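You operate a simulated robot arm through the tools that you are given. There is no shell and no other tool. Be economical: measure what you need, move in short steps, check, and stop when the job is done.

You run a simulated robot arm. Do the job below in one go: nothing can be reset, and whatever is moved stays where it is left.

JOB
Test the coupler in the cup at 50 kPa, vent, and switch off.
Fine: switch on, set the dial, shut the clamp, press the green button and wait for a lamp; the blue button vents; leave the clamp shut.

Only the result counts: the job must be done as asked and must still hold three seconds after the hand-in. Knocking over, shifting, dropping, spilling or breaking anything else fails it.

ROBOT AND FRAMES
A 7-joint arm with a two-finger gripper, on a carriage that runs on a rail from [-12, 1743] to [4, -637] (x, y) and turns from -223 to 110 degrees about z. Base frame: it is fixed where the carriage stands at the start and does not move with it; the origin is on the floor, on the carriage's upright axis, x ahead of it, y to its left, z up; the surface under the hand at the start is at about z = 800. Lengths are in mm, angles in degrees, forces in N, time in s.
Its first joint turns from -149.0 to 149.0 degrees. Places, roughly: back button of the valve block [800, -1200, 800]; back dial of the valve block [900, -1100, 800]; blue short pipe with a yellow cap (4x4x5 cm) [700, -200, 800]; blue tester button [800, -800, 800]; cap of the blue short pipe [700, -200, 900]; cap of the grey short pipe [700, -100, 900]; cap of the white short pipe [700, 0, 900]; front button of the valve block [700, -1200, 800]; front dial of the valve block [700, -1100, 800]; green tester button [800, -700, 800]; grey short pipe with a yellow cap (4x4x5 cm) [700, -100, 800]; middle button of the valve block [800, -1200, 800]; middle dial of the valve block [800, -1100, 800]; press slider [800, -200, 800]; press switch [800, -300, 800]; red press button [800, 0, 900]. Payload 2.45 kg.
Tool frame: the origin (TCP) lies between the finger pads and is the grasp point; the fingertips stand 26 mm ahead of it; z points along the fingers, y is the line along which they close. The gripper opens to 96 mm. The gripper's body begins 69 mm behind the TCP.
Orientation is that of the tool frame in the base frame, as a unit quaternion [w, x, y, z]. With the fingers straight down and closing along the base's y, the tool's x points along the base's -x, its y along +y and its z along -z.

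CONTROLS
- The arm moves only by the tool apply_moves. Its argument "targets" is a list of rows, each a list of 3 entries, a list of its own where there are three numbers: the shift along the tool's x, y, z in mm, then the turn, a rotation vector about the tool's x, y, z in degrees, then the finger opening in mm, from 0 to 96. In form: [[[tx, ty, tz], [ax, ay, az], grip], ...]. A call has 1 to 12 rows; each row is the pose to reach, as a shift and turn from the pose commanded when the call began, along the tool's axes at that moment. Each row takes 0.2 s and may step no farther than 50 mm and 8.6 degrees from the row before; otherwise, or with a gripper value out of range, the whole call is refused. Where a pose cannot be reached the arm comes as near as it can. A force on the tool above 40 N (or 10 N above the force at the start of the call, whichever is more), or a blocked arm, ends the call early, and 0.2 s more pass. Each finger halts on what it meets, pressing with about 23 N; the grip force reading is that of the motor and also rises with nothing between the fingers. The clock runs only during rows and for 0.2 s after the last one: add rows that repeat a pose to give the fingers time. It gives the time, the measured TCP pose, the force on the tool (base axes), the opening and the grip force at its end, in the units of the frame above (readings bear some noise), with the torque about the TCP (base axes, N m) and any sound that the robot's microphone picked up.
- Cameras (640 x 400 px; columns grow to the right, rows downward): "scene" is now at [23.6, 120.1, 1683]; the picture's right is [-0.58, -0.81, 0.00], its down [-0.49, 0.35, -0.79] and it looks along [0.65, -0.46, -0.61] (base axes); focal length 259 px, centre (320, 200). "wrist" rides on the gripper at [82, 3, -98] in the tool frame; the picture's right is [-0.04, 1.00, 0.00], its down [-0.73, -0.03, -0.68] and it looks along [-0.68, -0.03, 0.73] (tool axes); focal length 256 px, centre (320, 200). There is no depth. A picture from a camera that has moved, and an enlarged one, comes with that camera's place and axes in the base frame and with its lens.
- camera(camera): a new picture of that camera. No time passes.
- slide_trunk(by): slides the trunk up (or, below 0, down) by that many mm; the arm and the scene camera ride with it, the base frame stays. It gives what a move gives, with no picture.
- roll_base(legs): drives the robot by 1 to 6 legs, each [ahead, left, turn to the left] in mm, mm and degrees, along the robot's own axes; the way and the turn of a leg run together, so that a leg with both is an arc; at most 1500 mm and 180 degrees a leg. The arm and the cameras ride along, it lands a little off, and it stops where it bumps. It keeps to its track: a leg is cut to what the track allows. It gives what a move gives.
- pan_tilt(pan, tilt): turns the head with the scene camera to pan (to the left, within 155 degrees either way) and tilt (down, from -29 to 69), counted from straight ahead of the robot. It gives what a move gives.
- zoom(camera, box): a new picture of the part [left, top, right, bottom] of that camera's present view, enlarged. No time passes.
- sign_off(): hands the job in; it is judged then, once.

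Work in short steps. Places have to be worked out from the pictures, the camera data and where the tool is seen: move nearer, look again, correct. Check each grasp and each placing, and mend what went wrong. You have 120 turns and 82 pictures in all, those below and enlarged ones among them. Open the gripper and draw the arm clear of the work before you hand the job in, unless the task says otherwise; then end with one line.

The tools are called after "Request:" as name(argument=value, ...) on one line, values as JSON. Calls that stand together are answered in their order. apply_moves: Moves the arm, as the interface text tells. Its arguments: {"type":"object","properties":{"targets":{"type":"array"}},"required":["targets"]} The other tools are called the same way: slide_trunk (by) slides the trunk up or down; roll_base (legs) drives the base; pan_tilt (pan, tilt) turns the head that bears the scene camera; camera (camera) takes a picture; zoom (camera, box) takes an enlarged picture of a part of a camera's view; sign_off () hands the job in.

At the start:

```text
time: 0.0
position: [597.9, -471.2, 1187.5]
tcp_rot: [0.0, 0.0, 1.0, 0.0]
contact_force: [0.1, 0.5, 0.4]
torque: [-0.02, -0.01, -0.01]
grip_width: 96.0
grip_force: 0.2
trunk travel left (down, up): [-675.0, 35.0]
robot x, y, heading: [-1.9, -0.6, 0.1]
head pan, tilt: [-35.5, 37.4]
```

scene: 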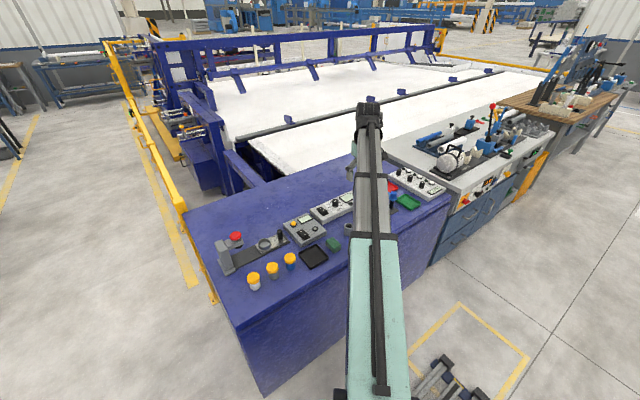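
wrist: 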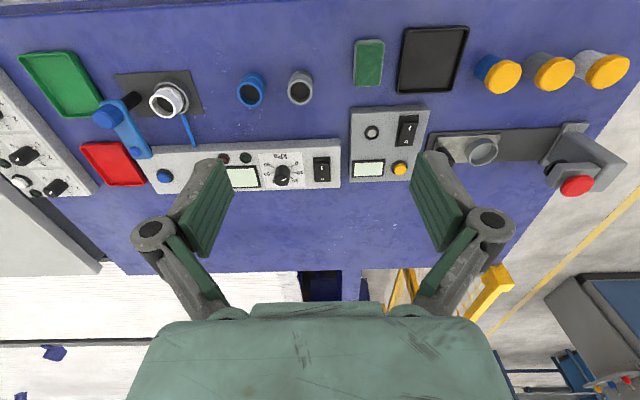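

The tester with the cup (a white coupler with a blue lever clamp) is on the left of the wrist view. I'll enlarge that part.

Request:
zoom(camera="wrist", box=[60, 40, 360, 228])

Request:
zoom(camera="scene", box=[280, 160, 460, 272])

```text
2.13 times, centred on (210, 134) of wrist
camera zoom: at [517.5, -466.7, 1286.8], right [0.04, 1.0, 0.0], down [0.73, -0.03, 0.68], along [0.68, -0.03, -0.73], focal length 545 px, centre (554, 340)
```

zoom: 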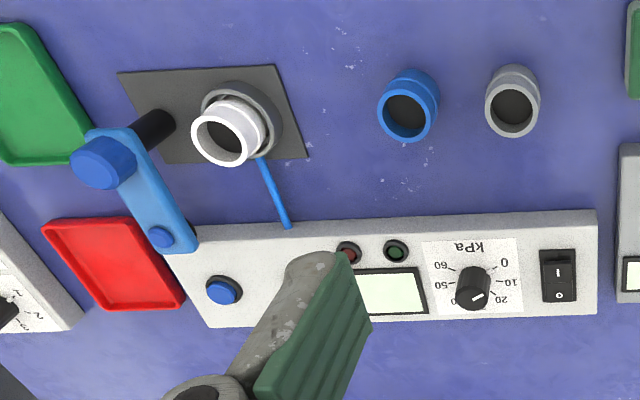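

```text
3.56 times, centred on (370, 216) of scene
camera zoom: at [23.6, 120.1, 1683.0], right [-0.58, -0.81, 0.0], down [-0.49, 0.35, -0.79], along [0.65, -0.46, -0.61], focal length 921 px, centre (142, 143)
```

zoom: 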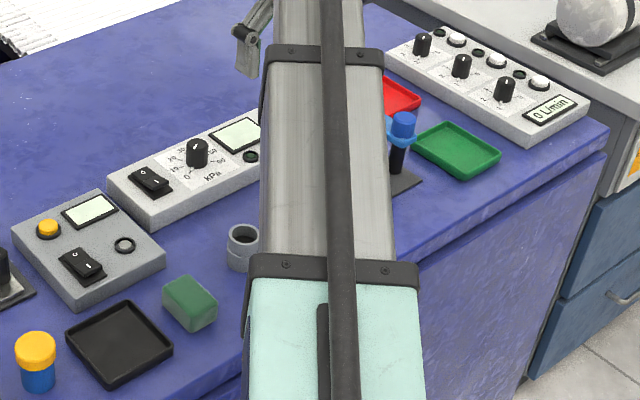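

The dial is near (849,-563), the switch near (841,-477), and the blue button near (846,-821). I'll swing the arm ahead of the robot, keeping it high, then roll along the rail so the tester lies in front.

Request:
apply_moves(targets=[[[0, 45, 0], [0, 0, 0], 96], [[0, 90, 0], [0, 0, 0], 96], [[0, 135, 0], [0, 0, 0], 96], [[0, 180, 0], [0, 0, 0], 96], [[0, 225, 0], [0, 0, 0], 60], [[0, 270, 0], [0, 0, 0], 30], [[0, 315, 0], [0, 0, 0], 0], [[0, 360, 0], [0, 0, 0], 0]])

Request:
roll_base(legs=[[0, -580, 0]])

Request:
camera(camera="wrist")

```text
time: 1.8
position: [600.8, -111.2, 1190.4]
tcp_rot: [-0.001, 0.0, 1.0, 0.0]
contact_force: [-0.3, -0.1, -1.1]
torque: [-0.03, -0.02, 0.02]
grip_width: 0.0
grip_force: 23.0
trunk travel left (down, up): [-675.0, 35.0]
robot x, y, heading: [3.8, -1.3, -0.1]
head pan, tilt: [-35.5, 37.4]
```

```text
time: 5.2
position: [605.1, -706.5, 1189.3]
tcp_rot: [0.0, -0.002, 1.0, 0.0]
contact_force: [0.2, -0.8, 0.2]
torque: [-0.02, -0.01, -0.02]
grip_width: 0.0
grip_force: 23.0
trunk travel left (down, up): [-675.0, 35.0]
robot x, y, heading: [1.7, -596.3, 0.4]
head pan, tilt: [-35.5, 37.4]
```

```text
77 pictures are left
camera wrist: at [524.2, -701.9, 1288.9], right [0.04, 1.0, 0.0], down [0.73, -0.03, 0.68], along [0.68, -0.02, -0.73], focal length 256 px, centre (320, 200)
```

wrist: 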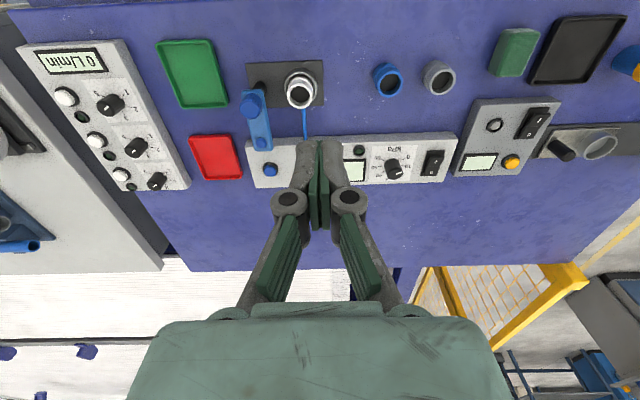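

I'll zoom in on the tester from here, then come closer.

Request:
zoom(camera="wrist", box=[180, 30, 340, 130])

Request:
apply_moves(targets=[[[0, 0, 45], [0, 0, 0], 0], [[0, 0, 90], [0, 0, 0], 0], [[0, 0, 135], [0, 0, 0], 0], [[0, 0, 170], [0, 0, 0], 0]])

Request:
camera(camera="wrist")

Request:
pan_tilt(pan=-8, tilt=45)

Request:
camera(camera="scene")

```text
4.00 times, centred on (260, 80) of wrist
camera zoom: at [524.2, -701.9, 1288.9], right [0.04, 1.0, 0.0], down [0.73, -0.03, 0.68], along [0.68, -0.02, -0.73], focal length 1024 px, centre (560, 680)
```

zoom: 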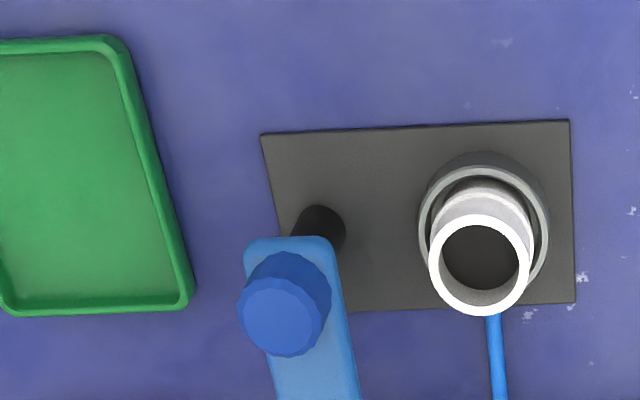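

```text
time: 6.2
position: [604.6, -703.3, 1022.1]
tcp_rot: [0.0, -0.002, 1.0, 0.0]
contact_force: [-0.2, 0.0, 0.2]
torque: [-0.01, -0.01, 0.0]
grip_width: 0.0
grip_force: 23.1
trunk travel left (down, up): [-675.0, 35.0]
robot x, y, heading: [5.7, -593.5, -0.1]
head pan, tilt: [-35.5, 37.4]
```

```text
75 pictures are left
camera wrist: at [524.6, -699.8, 1121.0], right [0.04, 1.0, 0.0], down [0.73, -0.03, 0.68], along [0.68, -0.02, -0.73], focal length 256 px, centre (320, 200)
```

wrist: 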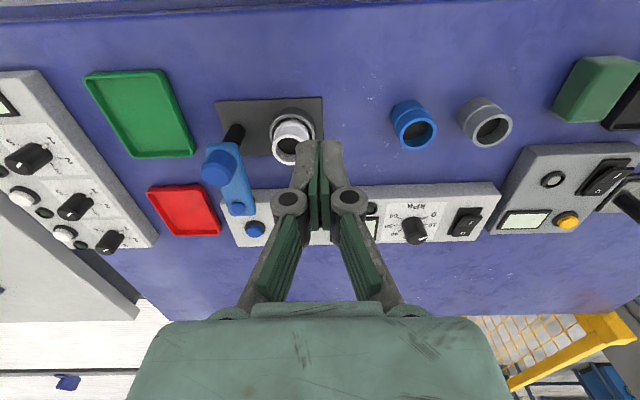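

```text
time: 7.1
position: [605.6, -703.7, 1021.7]
tcp_rot: [0.0, -0.002, 1.0, 0.001]
contact_force: [0.1, 0.1, 0.3]
torque: [0.04, 0.04, 0.02]
grip_width: 0.0
grip_force: 23.1
trunk travel left (down, up): [-675.0, 35.0]
robot x, y, heading: [1.1, -594.4, -0.1]
head pan, tilt: [-8.0, 45.0]
```

```text
74 pictures are left
camera scene: at [37.0, -437.4, 1671.9], right [-0.14, -0.99, 0.0], down [-0.7, 0.1, -0.71], along [0.7, -0.1, -0.71], focal length 259 px, centre (320, 200)
```

scene: 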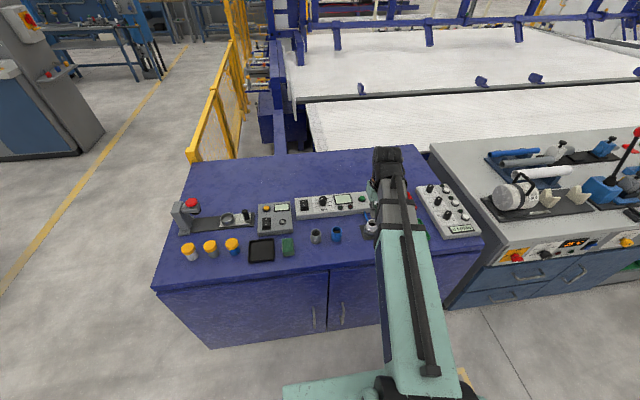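

Triangulated positions: clamp post knob (696,-820, z≈887), arm tip near (766,-817), coupler top (690,-744, z≈853). Next I'll look more closely at the panel.

Request:
apply_moves(targets=[[[-45, 10, 0], [0, 0, 0], 0], [[-90, 20, 0], [0, 0, 0], 0], [[-130, 30, 0], [0, 0, 0], 0], [[-130, 30, 0], [0, 0, 0], 0]])

Request:
camera(camera="wrist")

```text
time: 8.1
position: [736.9, -675.8, 1021.7]
tcp_rot: [0.0, -0.002, 1.0, 0.0]
contact_force: [0.0, 0.1, 0.7]
torque: [0.0, 0.0, -0.01]
grip_width: 0.1
grip_force: 22.4
trunk travel left (down, up): [-675.0, 35.0]
robot x, y, heading: [3.6, -597.6, 0.4]
head pan, tilt: [-8.0, 45.0]
```

```text
73 pictures are left
camera wrist: at [655.2, -671.1, 1120.9], right [0.04, 1.0, 0.0], down [0.73, -0.03, 0.68], along [0.68, -0.02, -0.73], focal length 256 px, centre (320, 200)
```

wrist: 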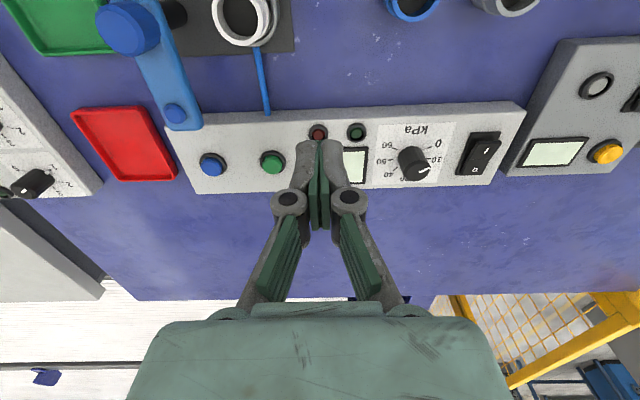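

Request:
zoom(camera="wrist", box=[340, 90, 540, 215])

Request:
zoom(camera="wrist", box=[90, 0, 330, 190])

```text
3.20 times, centred on (440, 152) of wrist
camera zoom: at [655.2, -671.1, 1120.9], right [0.04, 1.0, 0.0], down [0.73, -0.03, 0.68], along [0.68, -0.02, -0.73], focal length 819 px, centre (-64, 352)
```

zoom: 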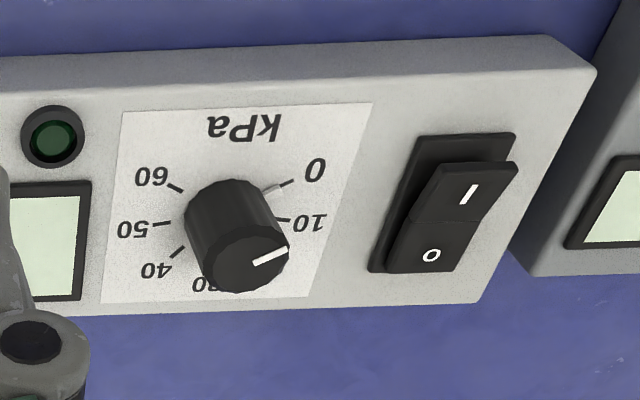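

```text
2.11 times, centred on (210, 95) of wrist
camera zoom: at [655.2, -671.1, 1120.9], right [0.04, 1.0, 0.0], down [0.73, -0.03, 0.68], along [0.68, -0.02, -0.73], focal length 539 px, centre (552, 421)
```

zoom: 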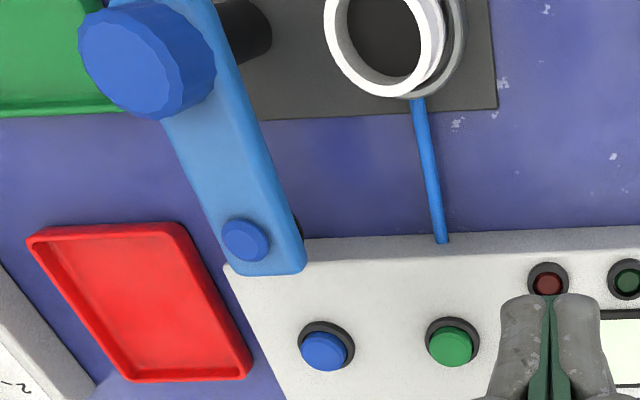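

The switch's "1" end is near (840,-460) and needs pressing on the side toward the robot. The dial is at about (854,-555), its top at z≈861, and it points at 0. I'll move above the "1" end.

Request:
apply_moves(targets=[[[-25, 45, 0], [0, 0, 0], 0], [[-50, 90, 0], [0, 0, 0], 0], [[-70, 135, 0], [0, 0, 0], 0], [[-90, 180, 20], [0, 0, 0], 0], [[-101, 214, 50], [0, 0, 0], 0], [[-101, 214, 95], [0, 0, 0], 0], [[-101, 214, 120], [0, 0, 0], 0], [[-101, 214, 120], [0, 0, 0], 0]])

Request:
camera(camera="wrist")

```text
refused: row 1 steps farther than a row can; nothing moved
```

```text
70 pictures are left
camera wrist: at [655.2, -671.1, 1120.9], right [0.04, 1.0, 0.0], down [0.73, -0.03, 0.68], along [0.68, -0.02, -0.73], focal length 256 px, centre (320, 200)
```

wrist: 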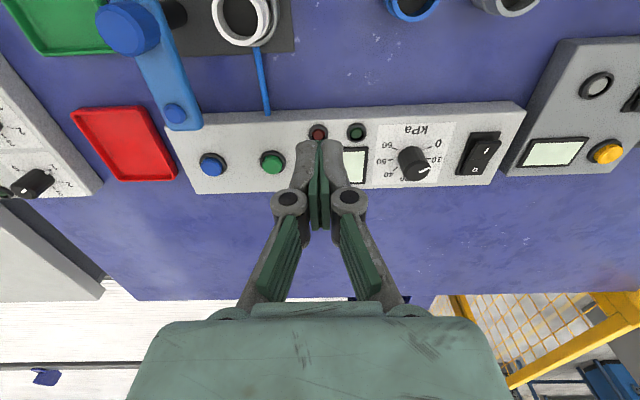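

The first step was 51 mm, just over the limit, so the call was refused. I'll repeat it with shorter rows.

Request:
apply_moves(targets=[[[-20, 43, 0], [0, 0, 0], 0], [[-40, 86, 0], [0, 0, 0], 0], [[-60, 129, 0], [0, 0, 0], 0], [[-80, 172, 10], [0, 0, 0], 0], [[-101, 214, 20], [0, 0, 0], 0], [[-101, 214, 65], [0, 0, 0], 0], [[-101, 214, 110], [0, 0, 0], 0], [[-101, 214, 120], [0, 0, 0], 0], [[-101, 214, 120], [0, 0, 0], 0]])

Request:
camera(camera="wrist")

```text
time: 10.1
position: [834.5, -460.3, 901.0]
tcp_rot: [0.0, -0.002, 1.0, 0.0]
contact_force: [0.7, -0.2, 0.4]
torque: [0.0, 0.01, -0.03]
grip_width: 0.1
grip_force: 23.0
trunk travel left (down, up): [-675.0, 35.0]
robot x, y, heading: [0.2, -593.5, 0.3]
head pan, tilt: [-8.0, 45.0]
```

```text
69 pictures are left
camera wrist: at [753.8, -456.6, 1001.0], right [0.04, 1.0, 0.0], down [0.73, -0.03, 0.68], along [0.68, -0.02, -0.73], focal length 256 px, centre (320, 200)
```

wrist: 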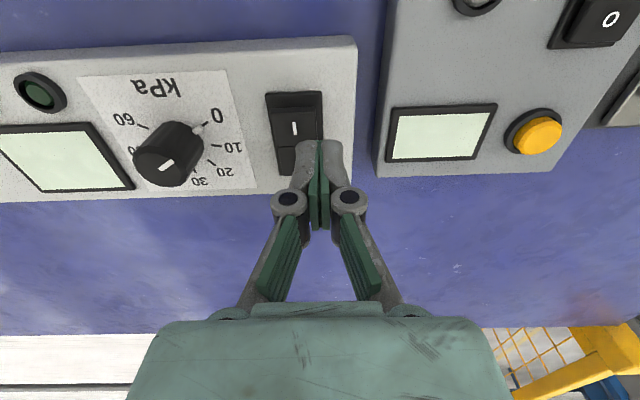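

The tip, once lowered, would land at the right x but about 17 mm too far in +y. I'll correct that and go down in small steps to press "1".

Request:
apply_moves(targets=[[[0, -17, 0], [0, 0, 0], 0], [[0, -17, 15], [0, 0, 0], 0], [[0, -17, 25], [0, 0, 0], 0], [[0, -17, 25], [0, 0, 0], 0]])

Request:
camera(camera="wrist")

```text
time: 11.1
position: [833.4, -478.5, 876.3]
tcp_rot: [0.0, -0.002, 1.0, -0.001]
contact_force: [0.7, 0.4, 0.9]
torque: [0.01, 0.01, 0.03]
grip_width: 6.0
grip_force: 28.2
trunk travel left (down, up): [-675.0, 35.0]
robot x, y, heading: [6.7, -595.3, 0.2]
head pan, tilt: [-8.0, 45.0]
```

```text
68 pictures are left
camera wrist: at [753.3, -474.0, 975.3], right [0.04, 1.0, 0.0], down [0.73, -0.03, 0.68], along [0.68, -0.02, -0.73], focal length 256 px, centre (320, 200)
```

wrist: 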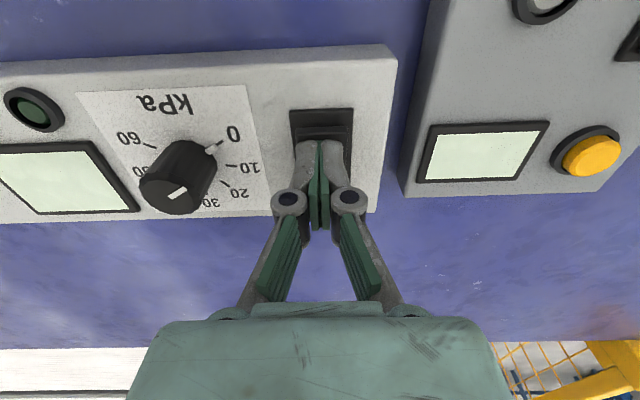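

The tip is right over the rocker. I'll press down in small steps.

Request:
apply_moves(targets=[[[0, 0, 4], [0, 0, 0], 0], [[0, 0, 8], [0, 0, 0], 0], [[0, 0, 12], [0, 0, 0], 0], [[0, 0, 16], [0, 0, 0], 0], [[0, 0, 20], [0, 0, 0], 0]])

```text
time: 11.8
position: [833.4, -478.2, 873.4]
tcp_rot: [0.005, -0.002, 1.0, 0.0]
contact_force: [-5.7, -0.6, 22.3]
torque: [-0.03, -0.06, -0.01]
grip_width: 5.8
grip_force: 28.4
trunk travel left (down, up): [-675.0, 35.0]
robot x, y, heading: [3.5, -596.6, 0.3]
head pan, tilt: [-8.0, 45.0]
stopped in row 3: the force on the tool passed its limit at 46 N (the readings are from after the stop); the commanded pose is now the measured one
```

Contact with 46 N at a tip height of about 848. I'll lift and look at the rocker.

Request:
apply_moves(targets=[[[0, 0, -30], [0, 0, 0], 0], [[0, 0, -60], [0, 0, 0], 0], [[40, 0, -60], [0, 0, 0], 0], [[40, 0, -60], [0, 0, 0], 0]])

Request:
zoom(camera="wrist", box=[120, 80, 440, 280])

```text
time: 12.8
position: [794.6, -475.9, 929.7]
tcp_rot: [0.003, -0.001, 1.0, -0.001]
contact_force: [-0.5, 0.1, 0.7]
torque: [-0.01, -0.04, -0.01]
grip_width: 0.0
grip_force: 28.4
trunk travel left (down, up): [-675.0, 35.0]
robot x, y, heading: [2.8, -596.0, 0.1]
head pan, tilt: [-8.0, 45.0]
```

```text
2.00 times, centred on (280, 180) of wrist
camera zoom: at [713.0, -473.1, 1029.0], right [0.04, 1.0, 0.0], down [0.73, -0.03, 0.68], along [0.68, -0.02, -0.73], focal length 512 px, centre (400, 240)
```

zoom: 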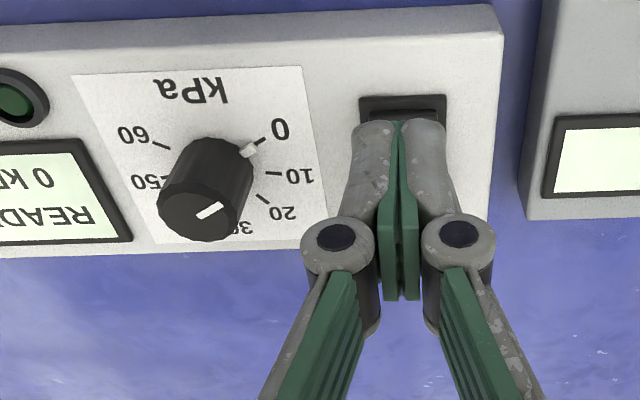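

The display shows "READY 0 kPa", so the tester is on. The dial is near (848,-560), its top at z≈865. I'll go above it with the gripper open.

Request:
apply_moves(targets=[[[-20, -40, 0], [0, 0, 0], 30], [[-40, -75, 0], [0, 0, 0], 60], [[-53, -84, 10], [0, 0, 0], 60], [[-53, -84, 10], [0, 0, 0], 60]])

Request:
camera(camera="wrist")

```text
time: 13.8
position: [849.6, -561.2, 920.1]
tcp_rot: [0.003, -0.003, 1.0, 0.0]
contact_force: [-0.3, -0.8, -0.1]
torque: [-0.02, 0.01, -0.01]
grip_width: 59.8
grip_force: 0.1
trunk travel left (down, up): [-675.0, 35.0]
robot x, y, heading: [1.8, -598.6, 0.4]
head pan, tilt: [-8.0, 45.0]
```

```text
66 pictures are left
camera wrist: at [767.8, -557.4, 1019.1], right [0.04, 1.0, 0.0], down [0.73, -0.03, 0.68], along [0.68, -0.02, -0.73], focal length 256 px, centre (320, 200)
```

wrist: 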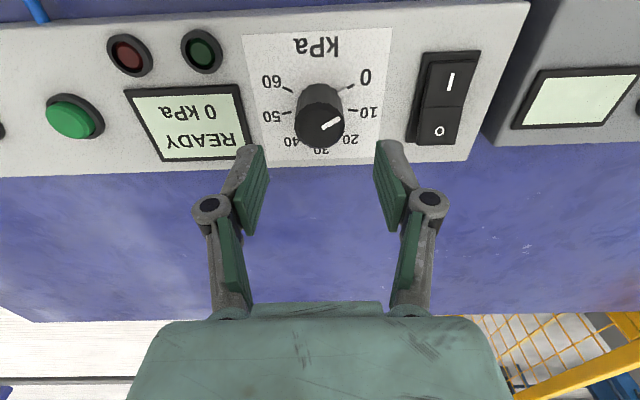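

The knob is centred under the hand. The ticks look 45° apart (0 at lower left, 50 at right), so the turn needed is about 225° clockwise. I'll pre-rotate the wrist counter-clockwise before grasping.

Request:
apply_moves(targets=[[[0, 0, 0], [0, 0, -8.2], 60], [[0, 0, 0], [0, 0, -16.4], 60], [[0, 0, 0], [0, 0, -24.6], 60], [[0, 0, 0], [0, 0, -32.8], 60], [[0, 0, 0], [0, 0, -41], 60], [[0, 0, 0], [0, 0, -49.2], 60], [[0, 0, 0], [0, 0, -57.4], 60], [[0, 0, 0], [0, 0, -65.6], 60], [[0, 0, 0], [0, 0, -73.8], 60], [[0, 0, 0], [0, 0, -82], 60], [[0, 0, 0], [0, 0, -90], 60], [[0, 0, 0], [0, 0, -90], 60]])

Request:
camera(camera="wrist")

```text
time: 16.4
position: [848.3, -563.2, 919.4]
tcp_rot: [-0.002, 0.709, -0.705, 0.002]
contact_force: [0.6, -0.3, -0.2]
torque: [-0.01, 0.0, -0.02]
grip_width: 60.1
grip_force: 0.0
trunk travel left (down, up): [-675.0, 35.0]
robot x, y, heading: [4.5, -595.9, 0.1]
head pan, tilt: [-8.0, 45.0]
```

```text
65 pictures are left
camera wrist: at [846.1, -642.7, 1018.0], right [-1.0, 0.03, -0.01], down [0.02, 0.73, 0.68], along [0.03, 0.68, -0.73], focal length 256 px, centre (320, 200)
```

wrist: 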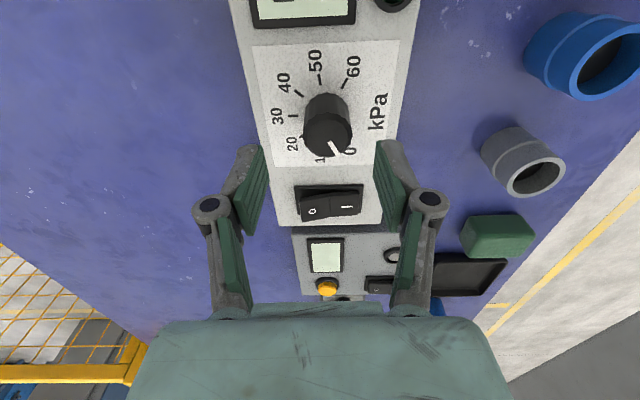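

The knob is about 4 mm off along the closing line. I'll correct that, go down with the TCP to z≈862, and close.

Request:
apply_moves(targets=[[[0, 4, 20], [0, 0, 0], 60], [[0, 4, 40], [0, 0, 0], 60], [[0, 4, 57], [0, 0, 0], 60], [[0, 4, 57], [0, 0, 0], 40], [[0, 4, 57], [0, 0, 0], 20], [[0, 4, 57], [0, 0, 0], 20]])

Request:
camera(camera="wrist")

```text
time: 17.8
position: [844.0, -562.3, 862.2]
tcp_rot: [0.0, 0.708, -0.706, 0.001]
contact_force: [-8.4, 0.0, -2.4]
torque: [0.03, 0.19, 0.03]
grip_width: 31.4
grip_force: 45.1
trunk travel left (down, up): [-675.0, 35.0]
robot x, y, heading: [3.6, -594.8, -0.0]
head pan, tilt: [-8.0, 45.0]
```

```text
64 pictures are left
camera wrist: at [841.5, -642.9, 960.5], right [-1.0, 0.04, 0.0], down [0.02, 0.73, 0.68], along [0.03, 0.68, -0.73], focal length 256 px, centre (320, 200)
```

wrist: 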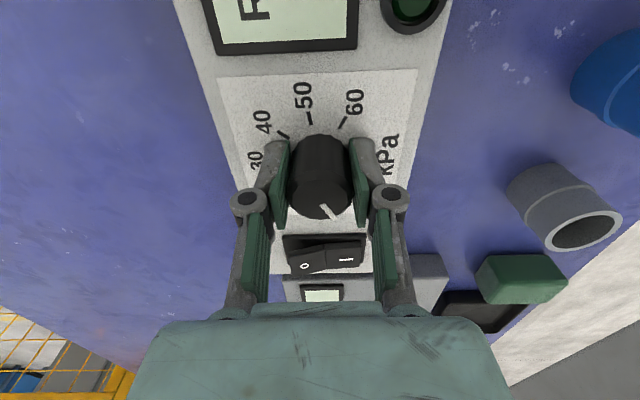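

The knob is gripped (31 mm). I'll turn it clockwise by 90°.

Request:
apply_moves(targets=[[[0, 1, 0], [0, 0, 8], 20], [[0, 1, 0], [0, 0, 16], 20], [[0, 1, 0], [0, 0, 24], 20], [[0, 1, 0], [0, 0, 32], 20], [[0, 1, 0], [0, 0, 40], 20], [[0, 1, 0], [0, 0, 48], 20], [[0, 1, 0], [0, 0, 56], 20], [[0, 1, 0], [0, 0, 64], 20], [[0, 1, 0], [0, 0, 72], 20], [[0, 1, 0], [0, 0, 80], 20], [[0, 1, 0], [0, 0, 88], 20], [[0, 1, 0], [0, 0, 90], 20]])

Request:
camera(camera="wrist")

```text
time: 20.4
position: [842.4, -562.6, 860.9]
tcp_rot: [0.001, -0.001, 1.0, 0.001]
contact_force: [-17.5, -3.1, -17.6]
torque: [-0.09, 0.19, 0.0]
grip_width: 31.7
grip_force: 45.0
trunk travel left (down, up): [-675.0, 35.0]
robot x, y, heading: [3.7, -594.5, 0.0]
head pan, tilt: [-8.0, 45.0]
```

```text
63 pictures are left
camera wrist: at [762.1, -557.4, 960.4], right [0.04, 1.0, 0.0], down [0.73, -0.03, 0.68], along [0.68, -0.03, -0.73], focal length 256 px, centre (320, 200)
```

wrist: 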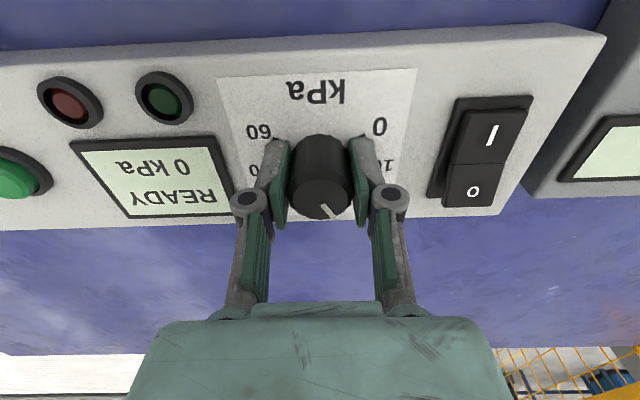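

The pointer turned with the grip. There is some side load, so I'll ease the tool toward -x by 2 mm and keep turning.

Request:
apply_moves(targets=[[[2, 0, 0], [0, 0, 8], 20], [[2, 0, 0], [0, 0, 16], 20], [[2, 0, 0], [0, 0, 24], 20], [[2, 0, 0], [0, 0, 32], 20], [[2, 0, 0], [0, 0, 40], 20], [[2, 0, 0], [0, 0, 48], 20], [[2, 0, 0], [0, 0, 56], 20], [[2, 0, 0], [0, 0, 64], 20], [[2, 0, 0], [0, 0, 72], 20], [[2, 0, 0], [0, 0, 80], 20], [[2, 0, 0], [0, 0, 88], 20], [[2, 0, 0], [0, 0, 90], 20]])

Request:
camera(camera="wrist")

```text
time: 23.0
position: [844.9, -561.5, 861.7]
tcp_rot: [0.002, 0.706, 0.708, 0.002]
contact_force: [13.7, 10.6, 1.0]
torque: [-0.57, -0.03, 0.02]
grip_width: 31.8
grip_force: 44.3
trunk travel left (down, up): [-675.0, 35.0]
robot x, y, heading: [6.4, -599.2, 0.6]
head pan, tilt: [-8.0, 45.0]
```

```text
62 pictures are left
camera wrist: at [847.1, -478.2, 960.8], right [1.0, -0.04, 0.01], down [-0.03, -0.73, 0.68], along [-0.02, -0.68, -0.74], focal length 256 px, centre (320, 200)
```

wrist: 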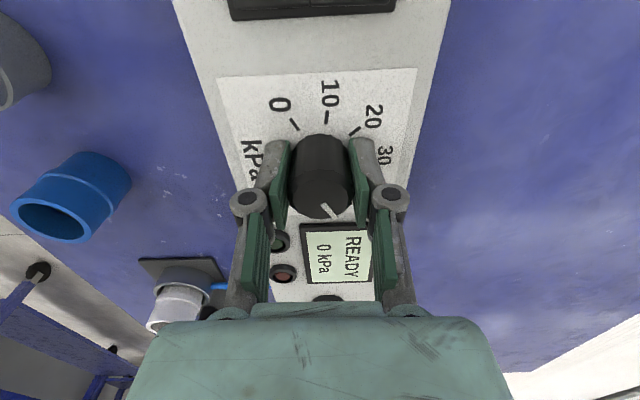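

Turned 180° so far. I'll add another 45° and look.

Request:
apply_moves(targets=[[[0, 0, 0], [0, 0, 8], 20], [[0, 0, 0], [0, 0, 16], 20], [[0, 0, 0], [0, 0, 24], 20], [[0, 0, 0], [0, 0, 32], 20], [[0, 0, 0], [0, 0, 40], 20], [[0, 0, 0], [0, 0, 45], 20], [[0, 0, 0], [0, 0, 45], 20]])

Request:
camera(camera="wrist")

```text
time: 24.6
position: [844.4, -561.4, 861.6]
tcp_rot: [0.001, 0.923, 0.384, 0.003]
contact_force: [24.7, 7.6, 11.4]
torque: [-0.34, 0.09, 0.01]
grip_width: 31.7
grip_force: 44.7
trunk travel left (down, up): [-675.0, 35.0]
robot x, y, heading: [6.2, -597.6, 0.2]
head pan, tilt: [-8.0, 45.0]
```

```text
61 pictures are left
camera wrist: at [903.9, -504.4, 961.3], right [0.68, -0.73, 0.01], down [-0.55, -0.5, 0.67], along [-0.49, -0.46, -0.74], focal length 256 px, centre (320, 200)
```

wrist: 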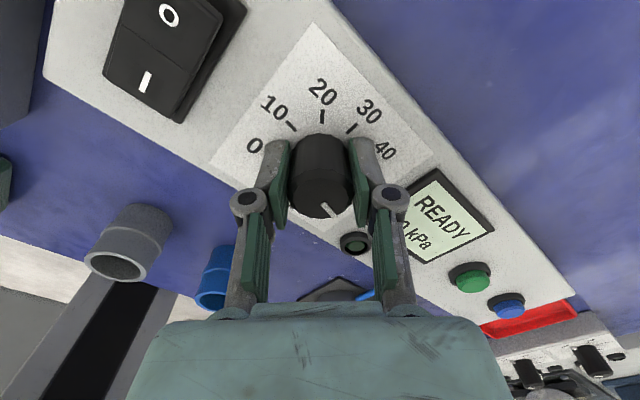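

Unprojecting the ticks gives a spacing of about 42°, with 50 at about +84° from the 30 mark. The knob probably overshot to about 100°. I'll release, rise and check the pointer.

Request:
apply_moves(targets=[[[0, 0, 0], [0, 0, 0], 60], [[0, 0, 0], [0, 0, 0], 60], [[0, 0, -30], [0, 0, 0], 60], [[0, 0, -60], [0, 0, 0], 60], [[0, 0, -60], [0, 0, 0], 60]])

Request:
zoom(camera="wrist", box=[240, 40, 400, 140])

```text
time: 25.8
position: [842.0, -561.9, 921.7]
tcp_rot: [0.0, 0.923, 0.384, 0.003]
contact_force: [-0.5, 0.3, -1.0]
torque: [0.0, -0.03, 0.01]
grip_width: 59.9
grip_force: 0.0
trunk travel left (down, up): [-675.0, 35.0]
robot x, y, heading: [1.7, -599.0, 0.3]
head pan, tilt: [-8.0, 45.0]
```

```text
4.00 times, centred on (320, 90) of wrist
camera zoom: at [901.8, -505.0, 1021.6], right [0.68, -0.73, 0.0], down [-0.54, -0.5, 0.68], along [-0.49, -0.46, -0.74], focal length 1024 px, centre (320, 640)
```

zoom: 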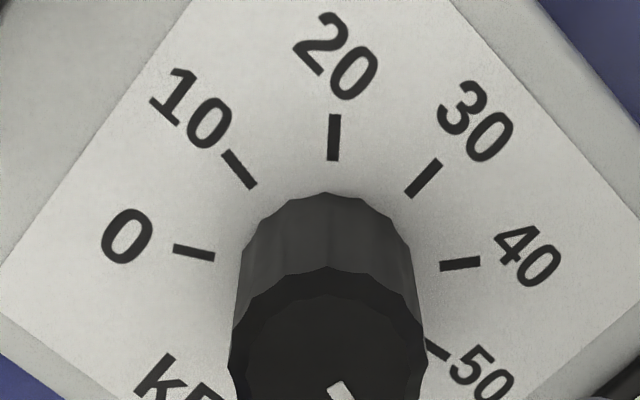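

The ticks turn out to be 40° apart, with 50 at +80°, so the pointer should now be near +105°. I'll look at the knob top to confirm.

Request:
zoom(camera="wrist", box=[256, 80, 384, 160])

```text
5.00 times, centred on (320, 120) of wrist
camera zoom: at [901.8, -505.0, 1021.6], right [0.68, -0.73, 0.0], down [-0.54, -0.5, 0.68], along [-0.49, -0.46, -0.74], focal length 1280 px, centre (320, 600)
```

zoom: 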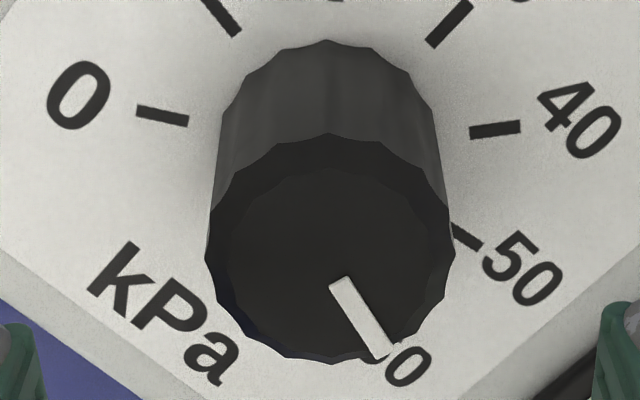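

The pointer is about 27° past 50. I'll regrip and turn it back by 27°.

Request:
apply_moves(targets=[[[1, 1, 30], [0, 0, 0], 60], [[1, 1, 58], [0, 0, 0], 60], [[1, 1, 58], [0, 0, 0], 40], [[1, 1, 58], [0, 0, 0], 20], [[1, 1, 58], [0, 0, -7], 20], [[1, 1, 58], [0, 0, -14], 20], [[1, 1, 58], [0, 0, -21], 20], [[1, 1, 58], [0, 0, -27], 20], [[1, 1, 58], [0, 0, -27], 20]])

Request:
apply_moves(targets=[[[0, 0, 0], [0, 0, 0], 60], [[0, 0, 0], [0, 0, 0], 60], [[0, 0, -30], [0, 0, 0], 60], [[0, 0, -60], [0, 0, 0], 60], [[0, 0, -60], [0, 0, 0], 60]])

Request:
zoom(camera="wrist", box=[240, 60, 400, 160])

```text
time: 27.8
position: [844.0, -562.4, 863.4]
tcp_rot: [0.001, 0.808, 0.589, 0.004]
contact_force: [3.5, -5.1, 11.3]
torque: [0.77, -0.24, 0.01]
grip_width: 31.7
grip_force: 45.0
trunk travel left (down, up): [-675.0, 35.0]
robot x, y, heading: [5.3, -594.5, 0.3]
head pan, tilt: [-8.0, 45.0]
```

```text
time: 29.0
position: [842.4, -561.6, 924.6]
tcp_rot: [0.002, 0.808, 0.589, 0.003]
contact_force: [0.8, 0.0, 0.1]
torque: [-0.02, -0.02, -0.01]
grip_width: 59.8
grip_force: 0.1
trunk travel left (down, up): [-675.0, 35.0]
robot x, y, heading: [4.7, -596.7, 0.2]
head pan, tilt: [-8.0, 45.0]
```

```text
4.00 times, centred on (320, 110) of wrist
camera zoom: at [870.9, -483.5, 1024.6], right [0.94, -0.34, 0.01], down [-0.26, -0.69, 0.68], along [-0.23, -0.64, -0.74], focal length 1024 px, centre (320, 560)
```

zoom: 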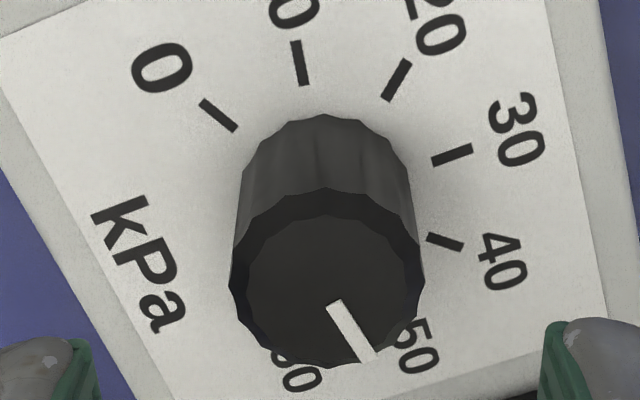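

The pointer now reads 150.1° against a computed 149.6° for the 50 mark, so the dial is set. I'll rise, turn the hand back and close the fingers for the clamp.

Request:
apply_moves(targets=[[[0, 0, -30], [0, 0, -8.4], 40], [[0, 0, -60], [0, 0, -16.8], 20], [[0, 0, -80], [0, 0, -25.2], 0], [[0, 0, -80], [0, 0, -33.6], 0], [[0, 0, -80], [0, 0, -42], 0], [[0, 0, -80], [0, 0, -50.4], 0], [[0, 0, -80], [0, 0, -58.8], 0], [[0, 0, -80], [0, 0, -67.2], 0], [[0, 0, -80], [0, 0, -75.6], 0], [[0, 0, -80], [0, 0, -84], 0], [[0, 0, -80], [0, 0, -92.4], 0], [[0, 0, -80], [0, 0, -100], 0]])

Request:
apply_moves(targets=[[[0, 0, 0], [0, 0, -8], 0], [[50, 0, 0], [0, 0, -8], 0], [[100, 0, 0], [0, 0, -8], 0], [[100, -45, 0], [0, 0, -8], 0], [[100, -90, 0], [0, 0, -8], 0], [[100, -130, 0], [0, 0, -8], 0], [[100, -130, 0], [0, 0, -8], 0]])

Request:
camera(camera="wrist")

```text
time: 31.6
position: [842.2, -560.5, 1003.9]
tcp_rot: [0.003, 0.066, 0.998, 0.0]
contact_force: [-0.1, 0.2, 0.2]
torque: [0.02, 0.02, 0.01]
grip_width: 0.1
grip_force: 22.6
trunk travel left (down, up): [-675.0, 35.0]
robot x, y, heading: [3.9, -597.0, 0.1]
head pan, tilt: [-8.0, 45.0]
```

```text
time: 33.2
position: [729.1, -676.3, 1001.9]
tcp_rot: [0.002, -0.002, 1.0, 0.001]
contact_force: [0.2, -0.5, -0.5]
torque: [0.02, 0.01, 0.0]
grip_width: 0.0
grip_force: 23.0
trunk travel left (down, up): [-675.0, 35.0]
robot x, y, heading: [4.8, -596.8, 0.4]
head pan, tilt: [-8.0, 45.0]
```

```text
57 pictures are left
camera wrist: at [646.9, -672.4, 1100.7], right [0.04, 1.0, 0.0], down [0.73, -0.03, 0.68], along [0.68, -0.02, -0.73], focal length 256 px, centre (320, 200)
```

wrist: 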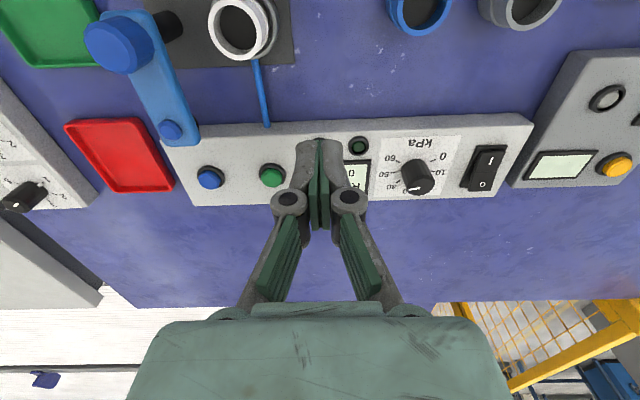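

I need a side view of the clamp, so I'll try the scene camera.

Request:
zoom(camera="scene", box=[320, 170, 480, 270])

```text
4.00 times, centred on (400, 220) of scene
camera zoom: at [36.9, -437.5, 1671.9], right [-0.14, -0.99, 0.0], down [-0.7, 0.1, -0.71], along [0.7, -0.1, -0.71], focal length 1036 px, centre (0, 120)
```

zoom: 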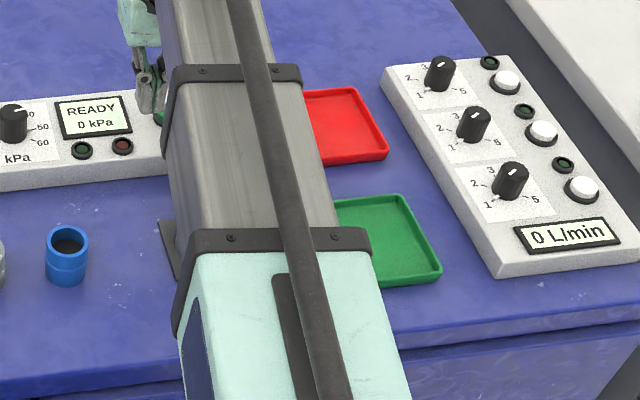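

The arm blocks that view. I'll bring the hand to the outer (-y) side of the clamp arm, still high, and look with the wrist camera.

Request:
apply_moves(targets=[[[-8, -45, 0], [0, 0, 0], 0], [[-16, -90, 10], [0, 0, 0], 0], [[-22, -135, 25], [0, 0, 0], 0], [[-26, -180, 40], [0, 0, 0], 0], [[-26, -190, 50], [0, 0, 0], 0], [[-26, -190, 50], [0, 0, 0], 0]])

Request:
camera(camera="wrist")

```text
time: 34.6
position: [754.4, -868.6, 951.3]
tcp_rot: [0.003, -0.001, 1.0, -0.001]
contact_force: [-1.0, -0.9, -1.2]
torque: [0.0, -0.01, 0.0]
grip_width: 0.0
grip_force: 23.2
trunk travel left (down, up): [-675.0, 35.0]
robot x, y, heading: [4.6, -597.9, 0.3]
head pan, tilt: [-8.0, 45.0]
```

```text
55 pictures are left
camera wrist: at [673.0, -863.5, 1049.7], right [0.04, 1.0, 0.0], down [0.73, -0.03, 0.68], along [0.68, -0.02, -0.73], focal length 256 px, centre (320, 200)
```

wrist: 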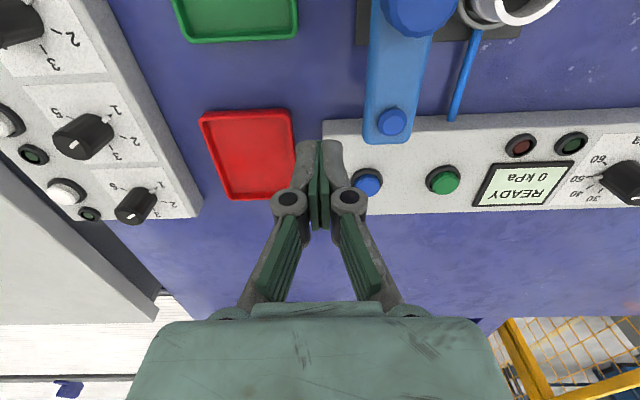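

The arm spans roughly y -832 to -797 with its tip near x 775. I'll lower the closed fingers beside it, on the -y side.

Request:
apply_moves(targets=[[[0, 0, 35], [0, 0, 0], 0], [[0, 0, 60], [0, 0, 0], 0], [[0, 0, 74], [0, 0, 0], 0], [[0, 0, 74], [0, 0, 0], 0]])

Request:
camera(camera="wrist")

```text
time: 35.6
position: [753.6, -865.6, 877.4]
tcp_rot: [0.002, -0.001, 1.0, 0.0]
contact_force: [-0.3, 0.0, 0.4]
torque: [0.0, 0.01, -0.02]
grip_width: 0.0
grip_force: 23.4
trunk travel left (down, up): [-675.0, 35.0]
robot x, y, heading: [7.7, -594.0, 0.0]
head pan, tilt: [-8.0, 45.0]
```

```text
54 pictures are left
camera wrist: at [673.3, -862.4, 976.3], right [0.04, 1.0, 0.0], down [0.73, -0.03, 0.68], along [0.68, -0.02, -0.73], focal length 256 px, centre (320, 200)
```

wrist: 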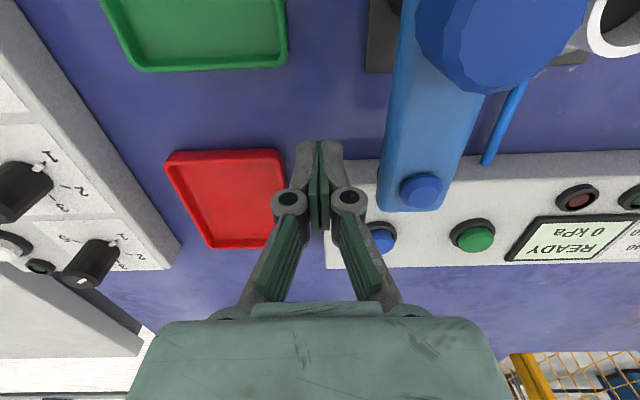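

The arm is clear on the right of the fingers, which reach below its level. I'll push along the first half of the arc.

Request:
apply_moves(targets=[[[0, 10, 0], [0, 0, 0], 0], [[0, 18, 0], [0, 0, 0], 0], [[-3, 26, 0], [0, 0, 0], 0], [[-5, 34, 0], [0, 0, 0], 0], [[-6, 42, 0], [0, 0, 0], 0], [[-6, 51, 0], [0, 0, 0], 0], [[-5, 59, 0], [0, 0, 0], 0], [[-3, 67, 0], [0, 0, 0], 0]])

Request:
camera(camera="wrist")

```text
time: 37.4
position: [756.0, -799.3, 878.6]
tcp_rot: [0.003, -0.002, 1.0, 0.0]
contact_force: [-0.1, -0.2, -0.7]
torque: [-0.02, 0.0, -0.01]
grip_width: 0.0
grip_force: 23.4
trunk travel left (down, up): [-675.0, 35.0]
robot x, y, heading: [2.6, -598.0, -0.0]
head pan, tilt: [-8.0, 45.0]
```

```text
53 pictures are left
camera wrist: at [675.5, -796.0, 977.4], right [0.04, 1.0, 0.0], down [0.73, -0.03, 0.68], along [0.68, -0.02, -0.73], focal length 256 px, centre (320, 200)
```

wrist: 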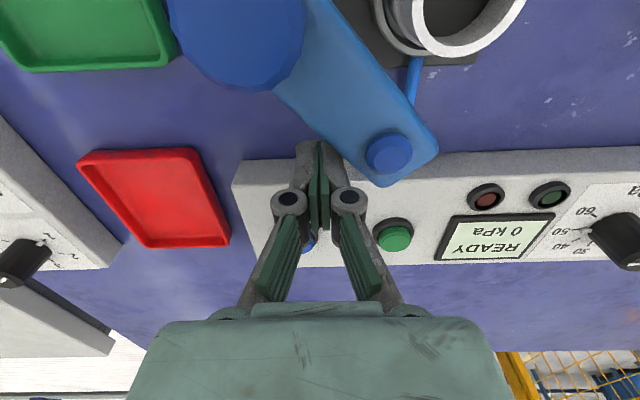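

The arm swings freely. I'll continue along the arc until it lies over the cup.

Request:
apply_moves(targets=[[[4, 8, 0], [0, 0, 0], 0], [[8, 15, 0], [0, 0, 0], 0], [[13, 22, 0], [0, 0, 0], 0], [[19, 28, 0], [0, 0, 0], 0], [[26, 33, 0], [0, 0, 0], 0], [[32, 37, 0], [0, 0, 0], 0]])

Request:
camera(camera="wrist")

```text
time: 38.8
position: [724.1, -762.3, 880.2]
tcp_rot: [0.003, -0.001, 1.0, 0.0]
contact_force: [-0.3, 0.8, -0.2]
torque: [0.0, 0.02, -0.02]
grip_width: 0.0
grip_force: 23.0
trunk travel left (down, up): [-675.0, 35.0]
robot x, y, heading: [7.3, -594.5, -0.1]
head pan, tilt: [-8.0, 45.0]
```

```text
52 pictures are left
camera wrist: at [643.2, -758.8, 978.2], right [0.04, 1.0, 0.0], down [0.73, -0.03, 0.68], along [0.68, -0.02, -0.73], focal length 256 px, centre (320, 200)
```

wrist: 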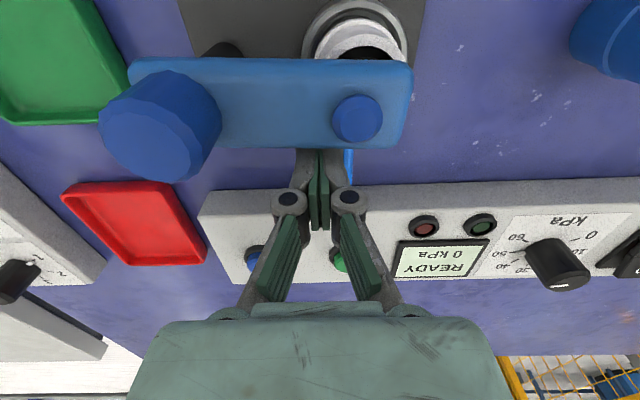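

The arm now lies over the cup, with its bolt at about (689,-745). I'll nudge a little further to see whether there is a stop.

Request:
apply_moves(targets=[[[3, 2, 0], [0, 0, 0], 0], [[6, 3, 0], [0, 0, 0], 0], [[6, 3, 0], [0, 0, 0], 0]])

Request:
zoom(camera="wrist", box=[100, 0, 440, 212])

```text
time: 39.6
position: [719.4, -759.8, 879.5]
tcp_rot: [0.004, -0.001, 1.0, 0.0]
contact_force: [0.6, 0.6, 0.0]
torque: [-0.06, 0.03, 0.05]
grip_width: 0.0
grip_force: 22.4
trunk travel left (down, up): [-675.0, 35.0]
robot x, y, heading: [4.3, -599.3, 0.5]
head pan, tilt: [-8.0, 45.0]
```

```text
1.88 times, centred on (270, 106) of wrist
camera zoom: at [637.6, -756.0, 978.4], right [0.04, 1.0, 0.0], down [0.73, -0.03, 0.68], along [0.68, -0.02, -0.73], focal length 482 px, centre (414, 377)
```

zoom: 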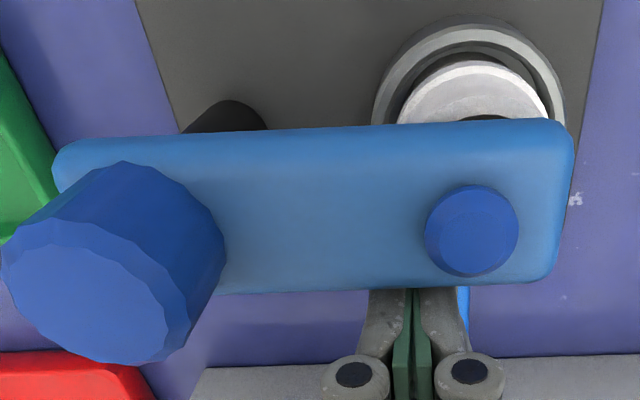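

It moves freely, so there is no hard stop yet. I'll withdraw upward and take a low, tilted look at the clamp from the robot's side to see how it closes.

Request:
apply_moves(targets=[[[-12, 0, 0], [0, 0, 0], 0], [[-12, 0, -45], [0, 0, 0], 0], [[-12, 0, -90], [0, 0, 0], 0], [[20, 30, -90], [0, 0, 0], 0], [[60, 60, -90], [0, -7, 0], 0], [[105, 72, -80], [0, -14, 0], 0], [[108, 72, -60], [0, -21, 0], 0], [[108, 72, -40], [0, -28, 0], 0], [[108, 72, -25], [0, -30, 0], 0]])

Request:
camera(camera="wrist")

```text
time: 41.6
position: [614.4, -689.3, 902.2]
tcp_rot: [0.261, -0.002, 0.965, 0.002]
contact_force: [0.6, 0.5, -0.6]
torque: [-0.04, 0.0, -0.02]
grip_width: 0.0
grip_force: 22.9
out of reach, approached as far as the arm can: row 8, 9
trunk travel left (down, up): [-675.0, 35.0]
robot x, y, heading: [3.8, -597.6, 0.2]
head pan, tilt: [-8.0, 45.0]
```

```text
50 pictures are left
camera wrist: at [495.3, -685.4, 946.2], right [0.03, 1.0, 0.02], down [0.29, -0.03, 0.96], along [0.96, -0.02, -0.29], focal length 256 px, centre (320, 200)
```

wrist: 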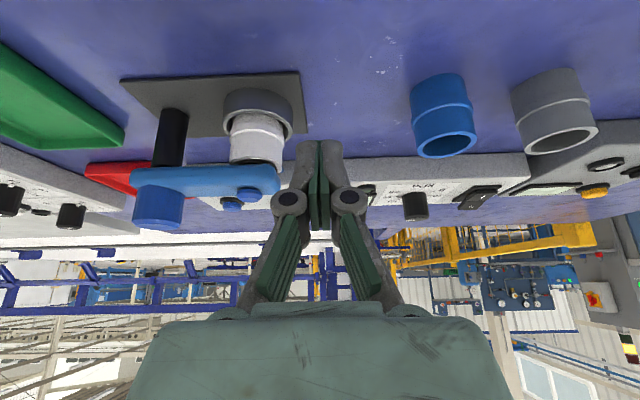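

Request:
zoom(camera="wrist", box=[110, 70, 310, 240])

```text
2.35 times, centred on (210, 155) of wrist
camera zoom: at [495.3, -685.4, 946.2], right [0.03, 1.0, 0.02], down [0.29, -0.03, 0.96], along [0.96, -0.02, -0.29], focal length 602 px, centre (579, 306)
```

zoom: 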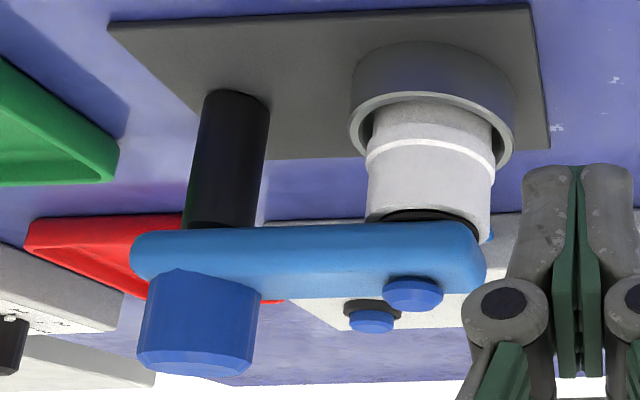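

From this side the arm's black pad sits right on the coupler mouth. I'll straighten the hand, go back to the +x side of the arm, and nudge gently to check whether it is against its stop.

Request:
apply_moves(targets=[[[-20, 0, -34], [0, 0, 0], 0], [[-40, 0, -69], [0, 7.5, 0], 0], [[-40, 0, -69], [0, 15, 0], 0], [[-40, 0, -69], [0, 22.5, 0], 0], [[-40, 0, -69], [0, 30.2, 0], 0], [[-40, 0, -69], [0, 30.2, 0], 0]])

```text
time: 43.0
position: [614.3, -689.2, 981.5]
tcp_rot: [0.0, -0.002, 1.0, 0.0]
contact_force: [0.1, 0.1, 0.3]
torque: [0.04, 0.03, 0.02]
grip_width: 0.0
grip_force: 22.8
out of reach, approached as far as the arm can: row 1
trunk travel left (down, up): [-675.0, 35.0]
robot x, y, heading: [2.7, -592.5, 0.1]
head pan, tilt: [-8.0, 45.0]
```

Request:
apply_moves(targets=[[[-40, -20, 0], [0, 0, 0], 0], [[-80, -40, 0], [0, 0, 0], 0], [[-131, -68, 0], [0, 0, 0], 0], [[-131, -68, 45], [0, 0, 0], 0], [[-131, -68, 90], [0, 0, 0], 0], [[-131, -68, 102], [0, 0, 0], 0], [[-110, -68, 102], [0, 0, 0], 0], [[-104, -68, 102], [0, 0, 0], 0], [[-101, -68, 102], [0, 0, 0], 0], [[-98, -68, 102], [0, 0, 0], 0], [[-98, -68, 102], [0, 0, 0], 0]])

```text
refused: row 3 steps farther than a row can; nothing moved
```

One row was over the step limit, so I'm splitting it.

Request:
apply_moves(targets=[[[-40, -20, 0], [0, 0, 0], 0], [[-80, -40, 0], [0, 0, 0], 0], [[-120, -60, 0], [0, 0, 0], 0], [[-131, -68, 35], [0, 0, 0], 0], [[-131, -68, 80], [0, 0, 0], 0], [[-131, -68, 102], [0, 0, 0], 0], [[-110, -68, 102], [0, 0, 0], 0], [[-104, -68, 102], [0, 0, 0], 0], [[-101, -68, 102], [0, 0, 0], 0], [[-98, -68, 102], [0, 0, 0], 0], [[-98, -68, 102], [0, 0, 0], 0]])

Request:
camera(camera="wrist")

```text
time: 45.4
position: [715.1, -757.4, 879.6]
tcp_rot: [0.002, -0.003, 1.0, 0.0]
contact_force: [14.6, -0.8, 6.3]
torque: [0.02, 0.01, 0.05]
grip_width: 5.8
grip_force: 28.7
trunk travel left (down, up): [-675.0, 35.0]
robot x, y, heading: [1.8, -596.4, -0.1]
head pan, tilt: [-8.0, 45.0]
```

```text
48 pictures are left
camera wrist: at [634.5, -753.1, 979.5], right [0.04, 1.0, 0.0], down [0.73, -0.03, 0.68], along [0.68, -0.02, -0.73], focal length 256 px, centre (320, 200)
```

wrist: 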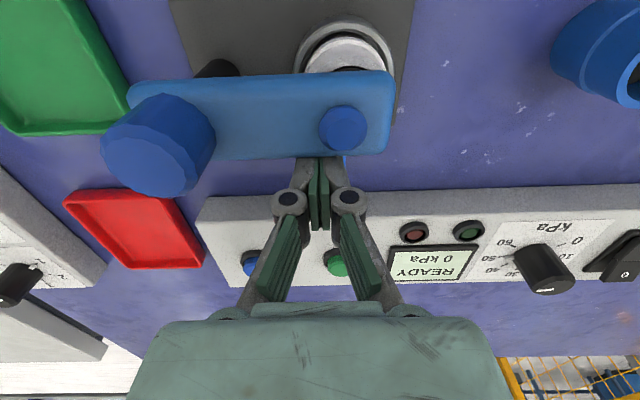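

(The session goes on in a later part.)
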